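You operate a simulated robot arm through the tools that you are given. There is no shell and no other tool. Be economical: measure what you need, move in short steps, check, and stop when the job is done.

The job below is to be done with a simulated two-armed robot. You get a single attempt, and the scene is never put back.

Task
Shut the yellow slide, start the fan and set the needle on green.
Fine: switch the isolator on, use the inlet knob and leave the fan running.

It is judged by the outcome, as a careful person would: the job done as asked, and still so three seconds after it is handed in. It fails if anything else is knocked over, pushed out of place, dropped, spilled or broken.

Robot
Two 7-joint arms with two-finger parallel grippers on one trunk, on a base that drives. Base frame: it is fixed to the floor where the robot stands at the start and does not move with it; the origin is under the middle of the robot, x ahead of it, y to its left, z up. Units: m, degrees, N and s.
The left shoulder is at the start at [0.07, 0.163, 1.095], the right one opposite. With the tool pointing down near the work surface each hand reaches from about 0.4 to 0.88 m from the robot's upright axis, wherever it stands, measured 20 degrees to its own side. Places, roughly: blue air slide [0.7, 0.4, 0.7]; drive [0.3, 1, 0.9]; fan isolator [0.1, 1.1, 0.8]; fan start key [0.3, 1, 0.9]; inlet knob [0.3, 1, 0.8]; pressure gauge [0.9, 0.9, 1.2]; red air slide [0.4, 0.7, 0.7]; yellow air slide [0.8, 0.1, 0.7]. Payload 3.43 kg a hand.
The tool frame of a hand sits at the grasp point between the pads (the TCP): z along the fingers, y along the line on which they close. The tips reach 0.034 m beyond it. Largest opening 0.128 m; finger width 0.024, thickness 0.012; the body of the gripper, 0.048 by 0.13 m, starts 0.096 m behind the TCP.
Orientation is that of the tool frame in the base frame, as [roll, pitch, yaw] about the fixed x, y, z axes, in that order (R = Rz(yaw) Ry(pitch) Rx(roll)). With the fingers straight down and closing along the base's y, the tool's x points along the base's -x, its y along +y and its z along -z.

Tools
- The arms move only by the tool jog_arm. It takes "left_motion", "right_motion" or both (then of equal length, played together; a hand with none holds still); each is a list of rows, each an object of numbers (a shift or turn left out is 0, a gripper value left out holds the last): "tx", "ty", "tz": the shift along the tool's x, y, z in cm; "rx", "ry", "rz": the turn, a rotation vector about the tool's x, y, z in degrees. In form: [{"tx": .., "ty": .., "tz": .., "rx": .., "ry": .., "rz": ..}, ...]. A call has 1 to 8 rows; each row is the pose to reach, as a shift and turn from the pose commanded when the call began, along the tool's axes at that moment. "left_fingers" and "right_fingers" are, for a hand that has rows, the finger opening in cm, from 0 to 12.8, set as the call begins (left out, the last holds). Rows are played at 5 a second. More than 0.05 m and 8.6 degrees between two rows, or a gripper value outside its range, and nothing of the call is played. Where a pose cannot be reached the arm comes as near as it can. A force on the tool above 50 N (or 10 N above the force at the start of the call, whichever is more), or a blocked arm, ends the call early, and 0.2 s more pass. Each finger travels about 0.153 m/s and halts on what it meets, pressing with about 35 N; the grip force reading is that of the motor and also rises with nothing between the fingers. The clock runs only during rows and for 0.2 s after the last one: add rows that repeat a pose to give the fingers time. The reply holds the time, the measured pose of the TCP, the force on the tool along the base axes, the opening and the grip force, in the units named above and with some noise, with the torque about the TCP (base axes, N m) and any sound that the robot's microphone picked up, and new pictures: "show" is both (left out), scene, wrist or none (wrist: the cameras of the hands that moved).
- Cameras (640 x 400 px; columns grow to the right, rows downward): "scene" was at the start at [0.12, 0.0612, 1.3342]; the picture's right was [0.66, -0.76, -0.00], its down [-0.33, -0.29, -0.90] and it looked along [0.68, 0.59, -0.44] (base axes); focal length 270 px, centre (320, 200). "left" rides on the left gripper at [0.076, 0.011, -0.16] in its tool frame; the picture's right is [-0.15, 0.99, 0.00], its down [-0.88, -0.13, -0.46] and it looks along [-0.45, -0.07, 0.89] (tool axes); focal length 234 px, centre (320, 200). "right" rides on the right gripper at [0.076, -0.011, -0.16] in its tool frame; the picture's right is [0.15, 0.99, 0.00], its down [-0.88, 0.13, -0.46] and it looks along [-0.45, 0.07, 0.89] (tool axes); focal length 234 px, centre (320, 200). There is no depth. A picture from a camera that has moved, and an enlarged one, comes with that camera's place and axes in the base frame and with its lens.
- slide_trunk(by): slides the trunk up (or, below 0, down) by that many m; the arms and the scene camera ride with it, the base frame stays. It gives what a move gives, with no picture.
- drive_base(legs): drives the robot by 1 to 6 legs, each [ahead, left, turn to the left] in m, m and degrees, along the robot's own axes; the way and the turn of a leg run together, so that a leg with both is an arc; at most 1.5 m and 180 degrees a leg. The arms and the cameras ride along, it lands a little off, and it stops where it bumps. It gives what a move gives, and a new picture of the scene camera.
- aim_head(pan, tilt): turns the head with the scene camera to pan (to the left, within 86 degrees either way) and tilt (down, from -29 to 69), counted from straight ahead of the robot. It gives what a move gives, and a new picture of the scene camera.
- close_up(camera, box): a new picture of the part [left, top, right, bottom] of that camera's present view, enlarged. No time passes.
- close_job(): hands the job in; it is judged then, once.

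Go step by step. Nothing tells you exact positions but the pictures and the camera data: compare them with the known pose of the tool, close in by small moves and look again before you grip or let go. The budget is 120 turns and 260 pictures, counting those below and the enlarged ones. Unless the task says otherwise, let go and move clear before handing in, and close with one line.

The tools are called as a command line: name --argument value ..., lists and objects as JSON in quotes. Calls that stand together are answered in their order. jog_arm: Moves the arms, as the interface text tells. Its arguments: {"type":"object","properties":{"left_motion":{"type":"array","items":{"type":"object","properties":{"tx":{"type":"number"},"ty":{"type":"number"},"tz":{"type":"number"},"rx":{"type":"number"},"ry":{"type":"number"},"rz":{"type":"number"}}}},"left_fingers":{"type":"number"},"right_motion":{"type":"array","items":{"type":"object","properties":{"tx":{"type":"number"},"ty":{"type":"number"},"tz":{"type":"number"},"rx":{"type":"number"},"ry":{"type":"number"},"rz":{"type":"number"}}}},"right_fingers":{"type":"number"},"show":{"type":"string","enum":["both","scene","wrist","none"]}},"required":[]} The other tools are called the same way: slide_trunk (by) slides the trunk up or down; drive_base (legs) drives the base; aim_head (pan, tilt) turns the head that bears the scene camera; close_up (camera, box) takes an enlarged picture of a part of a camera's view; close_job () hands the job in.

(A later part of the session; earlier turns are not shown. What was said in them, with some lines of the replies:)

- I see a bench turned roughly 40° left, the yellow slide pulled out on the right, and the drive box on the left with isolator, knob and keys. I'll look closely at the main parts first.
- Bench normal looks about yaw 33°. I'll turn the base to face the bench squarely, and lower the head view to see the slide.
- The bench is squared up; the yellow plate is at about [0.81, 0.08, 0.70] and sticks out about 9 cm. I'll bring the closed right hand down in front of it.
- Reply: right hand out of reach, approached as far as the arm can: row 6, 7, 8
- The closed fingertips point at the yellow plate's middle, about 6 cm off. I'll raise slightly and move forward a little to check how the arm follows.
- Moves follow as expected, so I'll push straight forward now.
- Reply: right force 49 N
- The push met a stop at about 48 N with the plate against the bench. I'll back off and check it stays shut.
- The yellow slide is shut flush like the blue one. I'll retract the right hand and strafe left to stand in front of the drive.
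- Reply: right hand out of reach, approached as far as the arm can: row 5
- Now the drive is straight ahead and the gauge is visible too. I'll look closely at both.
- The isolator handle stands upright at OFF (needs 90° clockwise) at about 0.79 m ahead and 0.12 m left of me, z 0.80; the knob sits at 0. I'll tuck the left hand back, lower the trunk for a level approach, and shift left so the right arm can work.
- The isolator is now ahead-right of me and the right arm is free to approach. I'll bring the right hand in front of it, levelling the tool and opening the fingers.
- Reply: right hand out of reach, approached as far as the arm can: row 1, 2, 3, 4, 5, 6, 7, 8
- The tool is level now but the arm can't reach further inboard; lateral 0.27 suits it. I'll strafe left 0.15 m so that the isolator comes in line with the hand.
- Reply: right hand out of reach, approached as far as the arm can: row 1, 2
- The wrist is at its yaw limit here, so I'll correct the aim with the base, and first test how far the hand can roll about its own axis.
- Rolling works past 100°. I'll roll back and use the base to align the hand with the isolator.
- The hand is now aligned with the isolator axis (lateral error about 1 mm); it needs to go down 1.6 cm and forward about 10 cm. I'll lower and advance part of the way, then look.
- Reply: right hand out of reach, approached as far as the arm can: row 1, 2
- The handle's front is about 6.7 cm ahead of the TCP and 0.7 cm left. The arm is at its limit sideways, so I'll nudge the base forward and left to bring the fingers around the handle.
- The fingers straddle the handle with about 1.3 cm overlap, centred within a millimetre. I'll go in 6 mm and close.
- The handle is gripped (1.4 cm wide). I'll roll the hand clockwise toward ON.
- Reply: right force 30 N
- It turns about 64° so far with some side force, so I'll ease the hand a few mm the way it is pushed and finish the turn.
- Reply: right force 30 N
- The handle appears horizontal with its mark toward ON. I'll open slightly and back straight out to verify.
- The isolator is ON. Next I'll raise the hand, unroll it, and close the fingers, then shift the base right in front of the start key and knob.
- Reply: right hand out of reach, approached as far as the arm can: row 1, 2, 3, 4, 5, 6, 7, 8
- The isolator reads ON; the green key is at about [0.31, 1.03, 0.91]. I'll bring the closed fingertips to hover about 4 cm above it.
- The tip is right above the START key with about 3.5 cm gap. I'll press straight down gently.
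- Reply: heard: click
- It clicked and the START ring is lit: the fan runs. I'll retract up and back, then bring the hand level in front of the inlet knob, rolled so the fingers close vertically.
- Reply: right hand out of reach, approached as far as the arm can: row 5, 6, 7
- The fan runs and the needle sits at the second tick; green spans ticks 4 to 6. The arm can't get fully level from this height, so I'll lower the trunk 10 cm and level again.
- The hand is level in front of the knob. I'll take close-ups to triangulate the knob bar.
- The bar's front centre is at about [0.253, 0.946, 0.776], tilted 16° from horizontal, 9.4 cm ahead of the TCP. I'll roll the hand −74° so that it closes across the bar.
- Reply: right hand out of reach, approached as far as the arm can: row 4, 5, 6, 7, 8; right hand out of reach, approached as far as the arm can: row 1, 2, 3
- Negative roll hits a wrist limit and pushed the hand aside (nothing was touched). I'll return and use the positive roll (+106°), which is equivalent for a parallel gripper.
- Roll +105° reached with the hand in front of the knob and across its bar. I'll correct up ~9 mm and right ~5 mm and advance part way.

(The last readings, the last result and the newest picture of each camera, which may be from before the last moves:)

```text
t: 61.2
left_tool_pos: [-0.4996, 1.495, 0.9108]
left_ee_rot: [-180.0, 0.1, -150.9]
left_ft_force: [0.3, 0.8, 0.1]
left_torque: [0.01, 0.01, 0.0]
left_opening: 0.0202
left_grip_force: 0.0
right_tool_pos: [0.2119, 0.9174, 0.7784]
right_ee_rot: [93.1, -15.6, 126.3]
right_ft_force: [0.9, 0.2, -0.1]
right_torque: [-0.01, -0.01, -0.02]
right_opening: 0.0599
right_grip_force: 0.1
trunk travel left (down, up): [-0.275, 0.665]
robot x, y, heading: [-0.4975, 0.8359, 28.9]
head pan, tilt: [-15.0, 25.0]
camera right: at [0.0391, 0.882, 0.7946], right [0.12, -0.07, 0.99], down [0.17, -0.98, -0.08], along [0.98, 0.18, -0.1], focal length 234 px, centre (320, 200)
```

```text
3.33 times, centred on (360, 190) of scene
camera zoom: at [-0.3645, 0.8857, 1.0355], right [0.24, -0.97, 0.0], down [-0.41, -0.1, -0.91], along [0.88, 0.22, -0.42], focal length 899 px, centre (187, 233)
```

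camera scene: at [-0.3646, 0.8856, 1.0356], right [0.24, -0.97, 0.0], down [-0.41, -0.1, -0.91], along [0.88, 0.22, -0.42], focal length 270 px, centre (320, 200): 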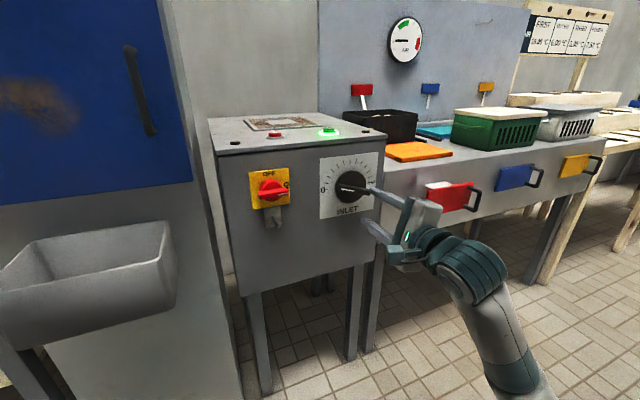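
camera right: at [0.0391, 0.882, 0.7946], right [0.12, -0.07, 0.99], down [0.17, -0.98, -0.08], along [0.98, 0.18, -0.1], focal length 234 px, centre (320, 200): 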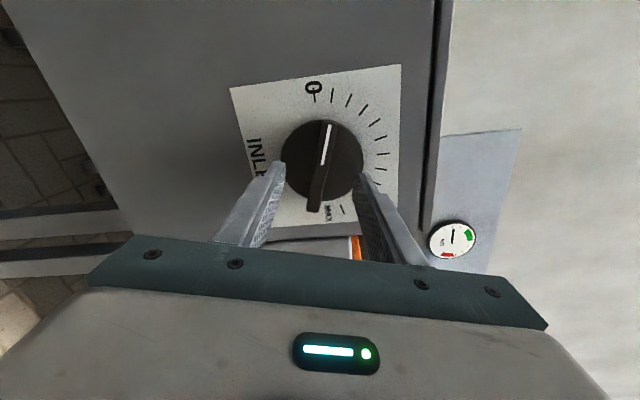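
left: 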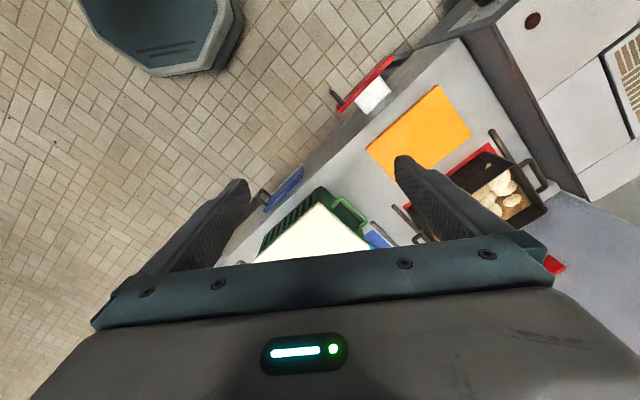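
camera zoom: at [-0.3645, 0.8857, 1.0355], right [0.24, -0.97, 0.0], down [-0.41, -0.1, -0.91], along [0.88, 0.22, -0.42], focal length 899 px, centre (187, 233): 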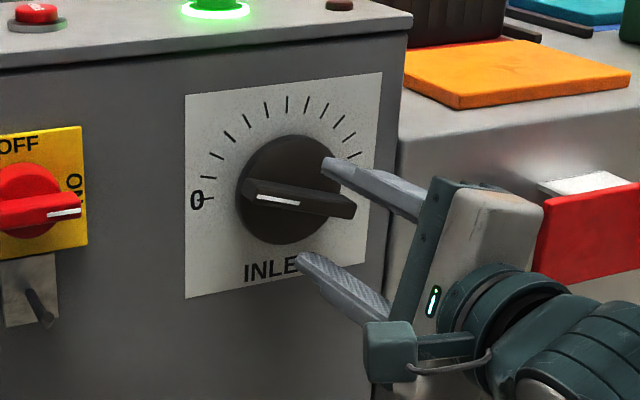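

The bar lies neatly between the fingers. I'll advance 3.1 cm and close.

jog_arm --right_motion '[{"tz": 1.6}, {"tz": 3.1}]' --show "none"

jog_arm --right_motion '[{"tz": 0}, {"tz": 0}, {"tz": 0}]' --right_fingers 0

close_up --camera "scene" --box '[370, 0, 440, 70]'

```text
t: 61.8
left_tool_pos: [-0.5007, 1.4944, 0.9105]
left_ee_rot: [179.9, -0.1, -150.9]
left_ft_force: [-0.2, 1.4, 0.2]
left_torque: [-0.01, 0.0, 0.0]
left_opening: 0.0201
left_grip_force: 0.1
right_tool_pos: [0.2381, 0.9342, 0.7738]
right_ee_rot: [93.3, -15.4, 126.4]
right_ft_force: [0.5, -1.0, 0.3]
right_torque: [0.0, 0.01, 0.0]
right_opening: 0.0599
right_grip_force: 0.1
trunk travel left (down, up): [-0.275, 0.665]
robot x, y, heading: [-0.4971, 0.8378, 29.0]
head pan, tilt: [-15.0, 25.0]
```

```text
t: 62.6
left_tool_pos: [-0.4995, 1.4951, 0.9108]
left_ee_rot: [180.0, 0.0, -151.0]
left_ft_force: [0.4, 0.1, -0.4]
left_torque: [0.02, 0.01, 0.0]
left_opening: 0.02
left_grip_force: 0.0
right_tool_pos: [0.2357, 0.9331, 0.7757]
right_ee_rot: [93.1, -15.4, 126.3]
right_ft_force: [9.3, 3.8, 8.8]
right_torque: [0.59, -0.8, 0.29]
right_opening: 0.0145
right_grip_force: 44.6
trunk travel left (down, up): [-0.275, 0.665]
robot x, y, heading: [-0.4979, 0.8378, 28.7]
head pan, tilt: [-15.0, 25.0]
camera scene: at [-0.3646, 0.8858, 1.0357], right [0.24, -0.97, 0.0], down [-0.41, -0.1, -0.91], along [0.88, 0.22, -0.42], focal length 270 px, centre (320, 200)
camera right: at [0.0632, 0.8992, 0.793], right [0.11, -0.07, 0.99], down [0.17, -0.98, -0.09], along [0.98, 0.18, -0.1], focal length 234 px, centre (320, 200)
```

scene: 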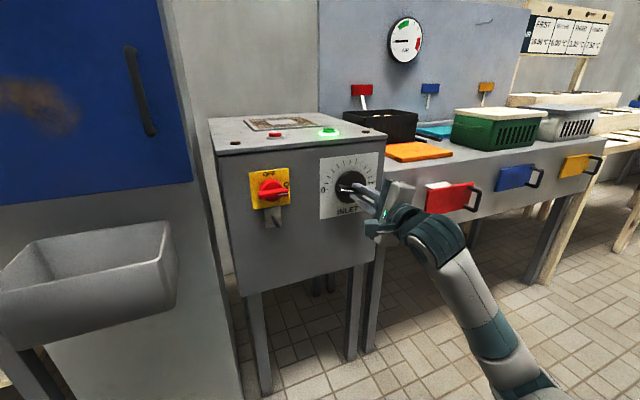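
right: 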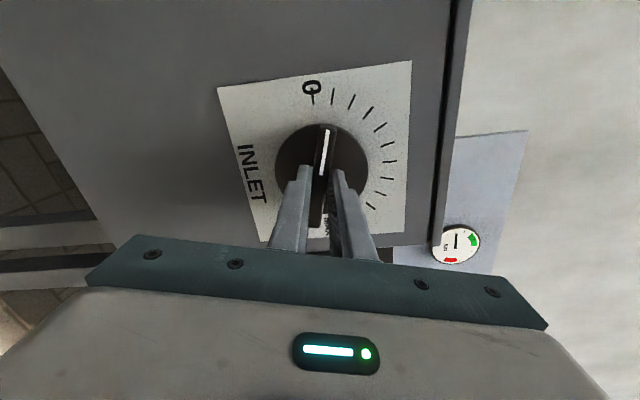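

```text
5.71 times, centred on (405, 35) of scene
camera zoom: at [-0.3646, 0.8858, 1.0357], right [0.24, -0.97, 0.0], down [-0.41, -0.1, -0.91], along [0.88, 0.22, -0.42], focal length 1542 px, centre (-166, 1143)
```

zoom: 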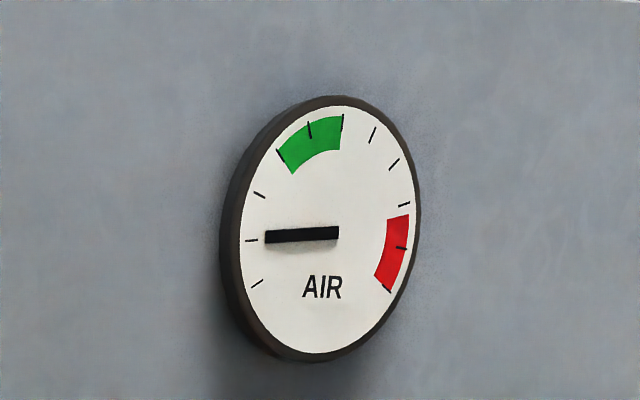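

The bar is gripped. I'll turn it 24° clockwise and watch the gauge.

jog_arm --right_motion '[{"rz": 8}, {"rz": 16}, {"rz": 24}, {"rz": 24}, {"rz": 24}]' --show "wrist"

close_up --camera "scene" --box '[370, 0, 440, 70]'

```text
t: 63.8
left_tool_pos: [-0.499, 1.4936, 0.9113]
left_ee_rot: [-180.0, 0.0, -151.2]
left_ft_force: [0.0, 0.2, 0.0]
left_torque: [0.01, 0.01, 0.01]
left_opening: 0.0201
left_grip_force: 0.1
right_tool_pos: [0.2371, 0.9342, 0.7765]
right_ee_rot: [93.7, -39.3, 124.6]
right_ft_force: [19.8, -5.2, 22.6]
right_torque: [0.67, -0.99, -0.6]
right_opening: 0.0142
right_grip_force: 44.8
trunk travel left (down, up): [-0.275, 0.665]
robot x, y, heading: [-0.4987, 0.8384, 29.0]
head pan, tilt: [-15.0, 25.0]
camera right: at [0.0703, 0.892, 0.8234], right [0.35, -0.39, 0.86], down [0.08, -0.9, -0.44], along [0.94, 0.22, -0.28], focal length 234 px, centre (320, 200)
```

right: 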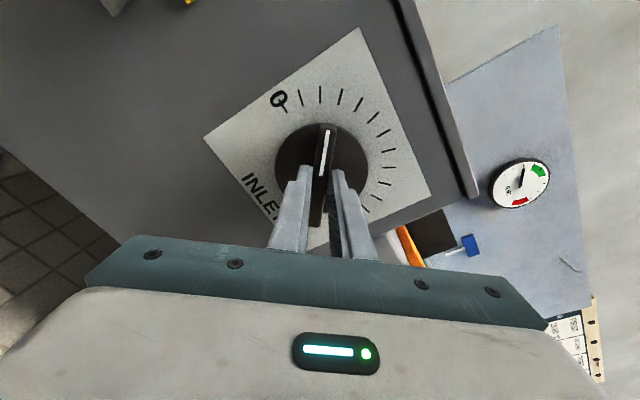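

```text
5.71 times, centred on (405, 35) of scene
camera zoom: at [-0.365, 0.8846, 1.0358], right [0.24, -0.97, 0.0], down [-0.41, -0.1, -0.91], along [0.88, 0.22, -0.42], focal length 1542 px, centre (-166, 1143)
```

zoom: 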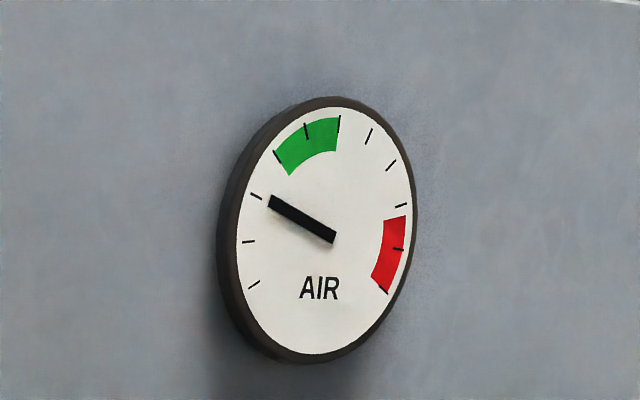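

The needle rose to tick 3. I'll turn another 30° and wait for it to settle.

jog_arm --right_motion '[{"ty": 0.25, "rz": 8}, {"ty": 0.25, "rz": 16}, {"ty": 0.25, "rz": 24}, {"ty": 0.25, "rz": 30}, {"ty": 0.25, "rz": 30}, {"ty": 0.25, "rz": 30}, {"ty": 0.25, "rz": 30}]' --show "wrist"

close_up --camera "scene" --box '[370, 0, 440, 70]'

```text
t: 65.4
left_tool_pos: [-0.5005, 1.4939, 0.9103]
left_ee_rot: [179.9, 0.1, -151.0]
left_ft_force: [-0.1, 0.6, 0.1]
left_torque: [0.01, -0.02, 0.0]
left_opening: 0.0202
left_grip_force: 0.1
right_tool_pos: [0.2358, 0.933, 0.7785]
right_ee_rot: [98.6, -69.3, 119.1]
right_ft_force: [-0.7, -12.1, 10.4]
right_torque: [0.68, -1.0, -0.46]
right_opening: 0.0139
right_grip_force: 44.8
trunk travel left (down, up): [-0.275, 0.665]
robot x, y, heading: [-0.4988, 0.8377, 28.8]
head pan, tilt: [-15.0, 25.0]
camera right: at [0.0892, 0.869, 0.8517], right [0.55, -0.68, 0.48], down [-0.13, -0.64, -0.75], along [0.82, 0.35, -0.45], focal length 234 px, centre (320, 200)
```

right: 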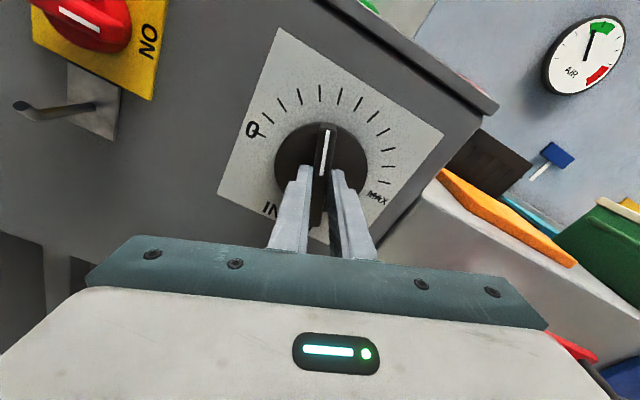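

```text
5.71 times, centred on (405, 35) of scene
camera zoom: at [-0.3658, 0.8843, 1.0358], right [0.24, -0.97, 0.0], down [-0.41, -0.1, -0.91], along [0.88, 0.22, -0.42], focal length 1542 px, centre (-166, 1143)
```

zoom: 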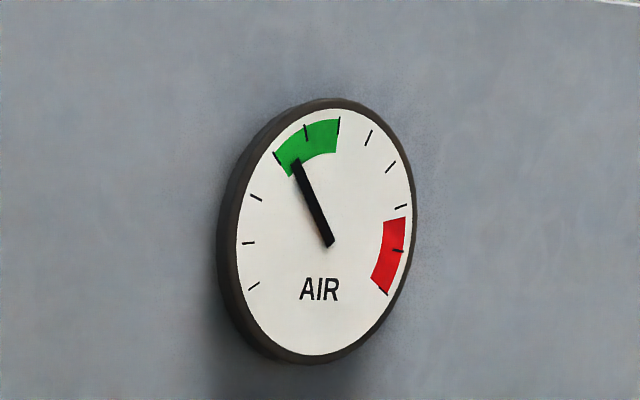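

The needle has entered the green; I'll wait a moment to see where it settles.

jog_arm --right_motion '[{"tz": 0}, {"tz": 0}, {"tz": 0}, {"tz": 0}, {"tz": 0}, {"tz": 0}, {"tz": 0}, {"tz": 0}]' --show "none"

close_up --camera "scene" --box '[370, 0, 440, 70]'

```text
t: 67.2
left_tool_pos: [-0.5004, 1.4947, 0.9116]
left_ee_rot: [-180.0, 0.1, -151.0]
left_ft_force: [0.3, 0.9, -0.1]
left_torque: [-0.05, -0.01, -0.01]
left_opening: 0.0201
left_grip_force: 0.0
right_tool_pos: [0.2363, 0.9325, 0.7765]
right_ee_rot: [98.6, -69.2, 119.2]
right_ft_force: [-12.0, -14.2, 2.2]
right_torque: [0.02, -0.01, -0.72]
right_opening: 0.0142
right_grip_force: 44.8
trunk travel left (down, up): [-0.275, 0.665]
robot x, y, heading: [-0.4995, 0.8379, 29.1]
head pan, tilt: [-15.0, 25.0]
```

```text
5.71 times, centred on (405, 35) of scene
camera zoom: at [-0.3659, 0.8843, 1.0358], right [0.24, -0.97, 0.0], down [-0.41, -0.1, -0.91], along [0.88, 0.22, -0.42], focal length 1542 px, centre (-166, 1143)
```

zoom: 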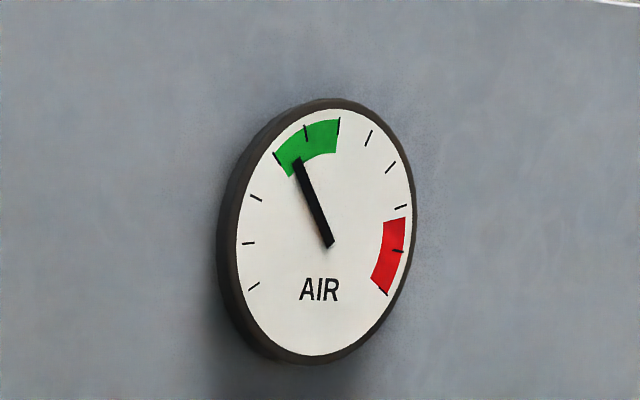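

Settled at about tick 4.5, in the green but toward its edge. I'll turn about 11° more to centre it.

jog_arm --right_motion '[{"rz": 6}, {"rz": 12}, {"rz": 12}, {"rz": 12}, {"rz": 12}, {"rz": 12}, {"rz": 12}]' --show "none"

close_up --camera "scene" --box '[370, 0, 440, 70]'

```text
t: 68.8
left_tool_pos: [-0.5001, 1.4953, 0.911]
left_ee_rot: [180.0, 0.0, -150.9]
left_ft_force: [-0.7, 0.4, -0.1]
left_torque: [-0.01, -0.04, 0.04]
left_opening: 0.0201
left_grip_force: 0.0
right_tool_pos: [0.2366, 0.9328, 0.7768]
right_ee_rot: [109.4, -81.0, 107.9]
right_ft_force: [4.2, -10.0, 7.9]
right_torque: [0.26, -0.42, -0.8]
right_opening: 0.0138
right_grip_force: 44.7
trunk travel left (down, up): [-0.275, 0.665]
robot x, y, heading: [-0.4957, 0.8366, 29.1]
head pan, tilt: [-15.0, 25.0]
```

```text
5.71 times, centred on (405, 35) of scene
camera zoom: at [-0.365, 0.8846, 1.0358], right [0.24, -0.97, 0.0], down [-0.41, -0.1, -0.91], along [0.88, 0.22, -0.42], focal length 1542 px, centre (-166, 1143)
```

zoom: 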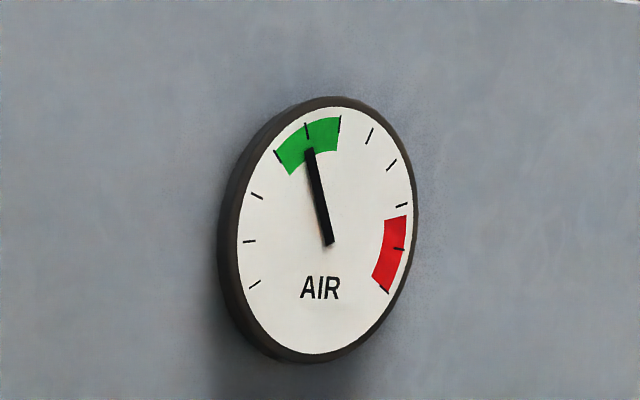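

The needle is centred in green. I'll open the fingers and back straight out, then recheck everything.

jog_arm --right_motion '[{"tz": 0}, {"tz": 0}, {"tz": -2}, {"tz": -5}, {"tz": -9}, {"tz": -13}, {"tz": -13}, {"tz": -13}]' --right_fingers 4.5

close_up --camera "scene" --box '[370, 0, 440, 70]'

close_up --camera "scene" --box '[220, 100, 400, 220]'

```text
t: 70.6
left_tool_pos: [-0.5001, 1.4952, 0.9099]
left_ee_rot: [-179.9, 0.0, -151.0]
left_ft_force: [-0.1, 0.3, 0.7]
left_torque: [-0.01, -0.04, 0.01]
left_opening: 0.02
left_grip_force: 0.1
right_tool_pos: [0.1733, 0.8645, 0.7837]
right_ee_rot: [110.1, -80.9, 107.4]
right_ft_force: [0.0, -0.3, -0.7]
right_torque: [-0.02, 0.01, -0.02]
right_opening: 0.0452
right_grip_force: 0.1
right hand out of reach, approached as far as the arm can: row 5, 6, 7, 8
trunk travel left (down, up): [-0.275, 0.665]
robot x, y, heading: [-0.498, 0.8391, 29.2]
head pan, tilt: [-15.0, 25.0]
camera scene: at [-0.3646, 0.8856, 1.0356], right [0.24, -0.97, 0.0], down [-0.41, -0.1, -0.91], along [0.88, 0.22, -0.42], focal length 270 px, centre (320, 200)
camera right: at [0.0353, 0.7897, 0.8638], right [0.59, -0.75, 0.29], down [-0.24, -0.51, -0.83], along [0.77, 0.42, -0.48], focal length 234 px, centre (320, 200)
```

scene: 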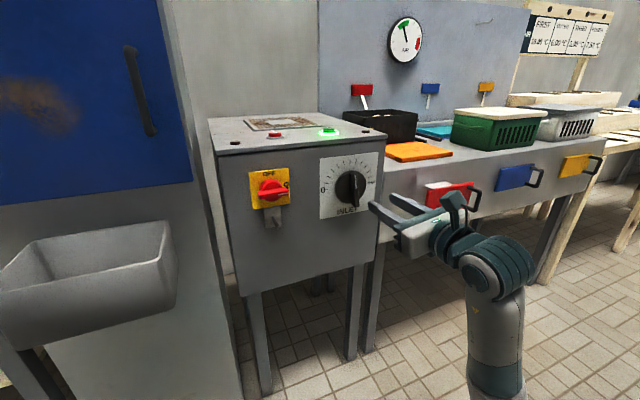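
right: 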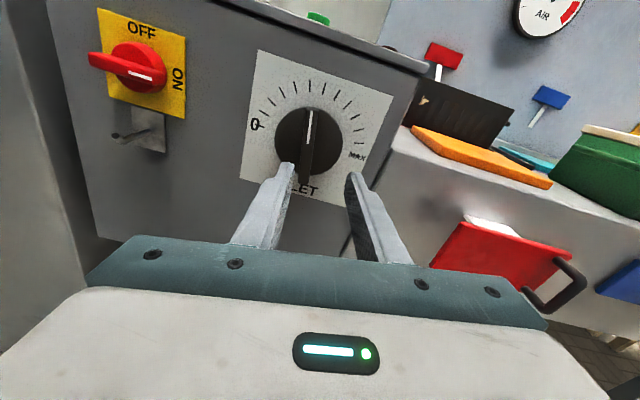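

```text
5.71 times, centred on (405, 35) of scene
camera zoom: at [-0.3646, 0.8856, 1.0356], right [0.24, -0.97, 0.0], down [-0.41, -0.1, -0.91], along [0.88, 0.22, -0.42], focal length 1542 px, centre (-166, 1143)
```

zoom: 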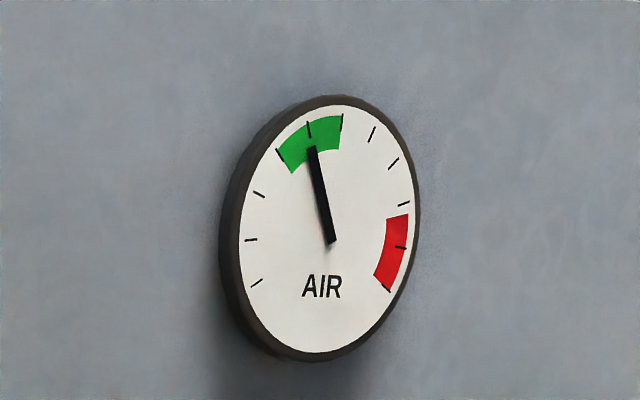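

```text
3.33 times, centred on (310, 160) of scene
camera zoom: at [-0.3646, 0.8856, 1.0356], right [0.24, -0.97, 0.0], down [-0.41, -0.1, -0.91], along [0.88, 0.22, -0.42], focal length 899 px, centre (353, 333)
```

zoom: 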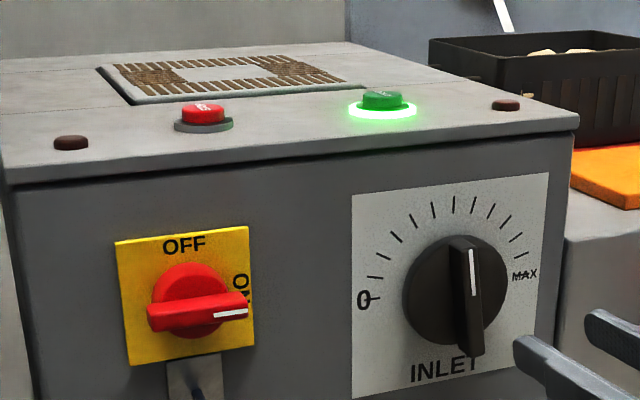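

The isolator is on, the fan is lit, the needle is steady mid-green, the yellow slide is still shut, and both hands are clear. I'll hand in.

close_job

```text
The job is handed in.
```

The yellow slide is shut, the isolator is on, the fan is running, and the inlet knob holds the needle in the middle of the green; the job is handed in.
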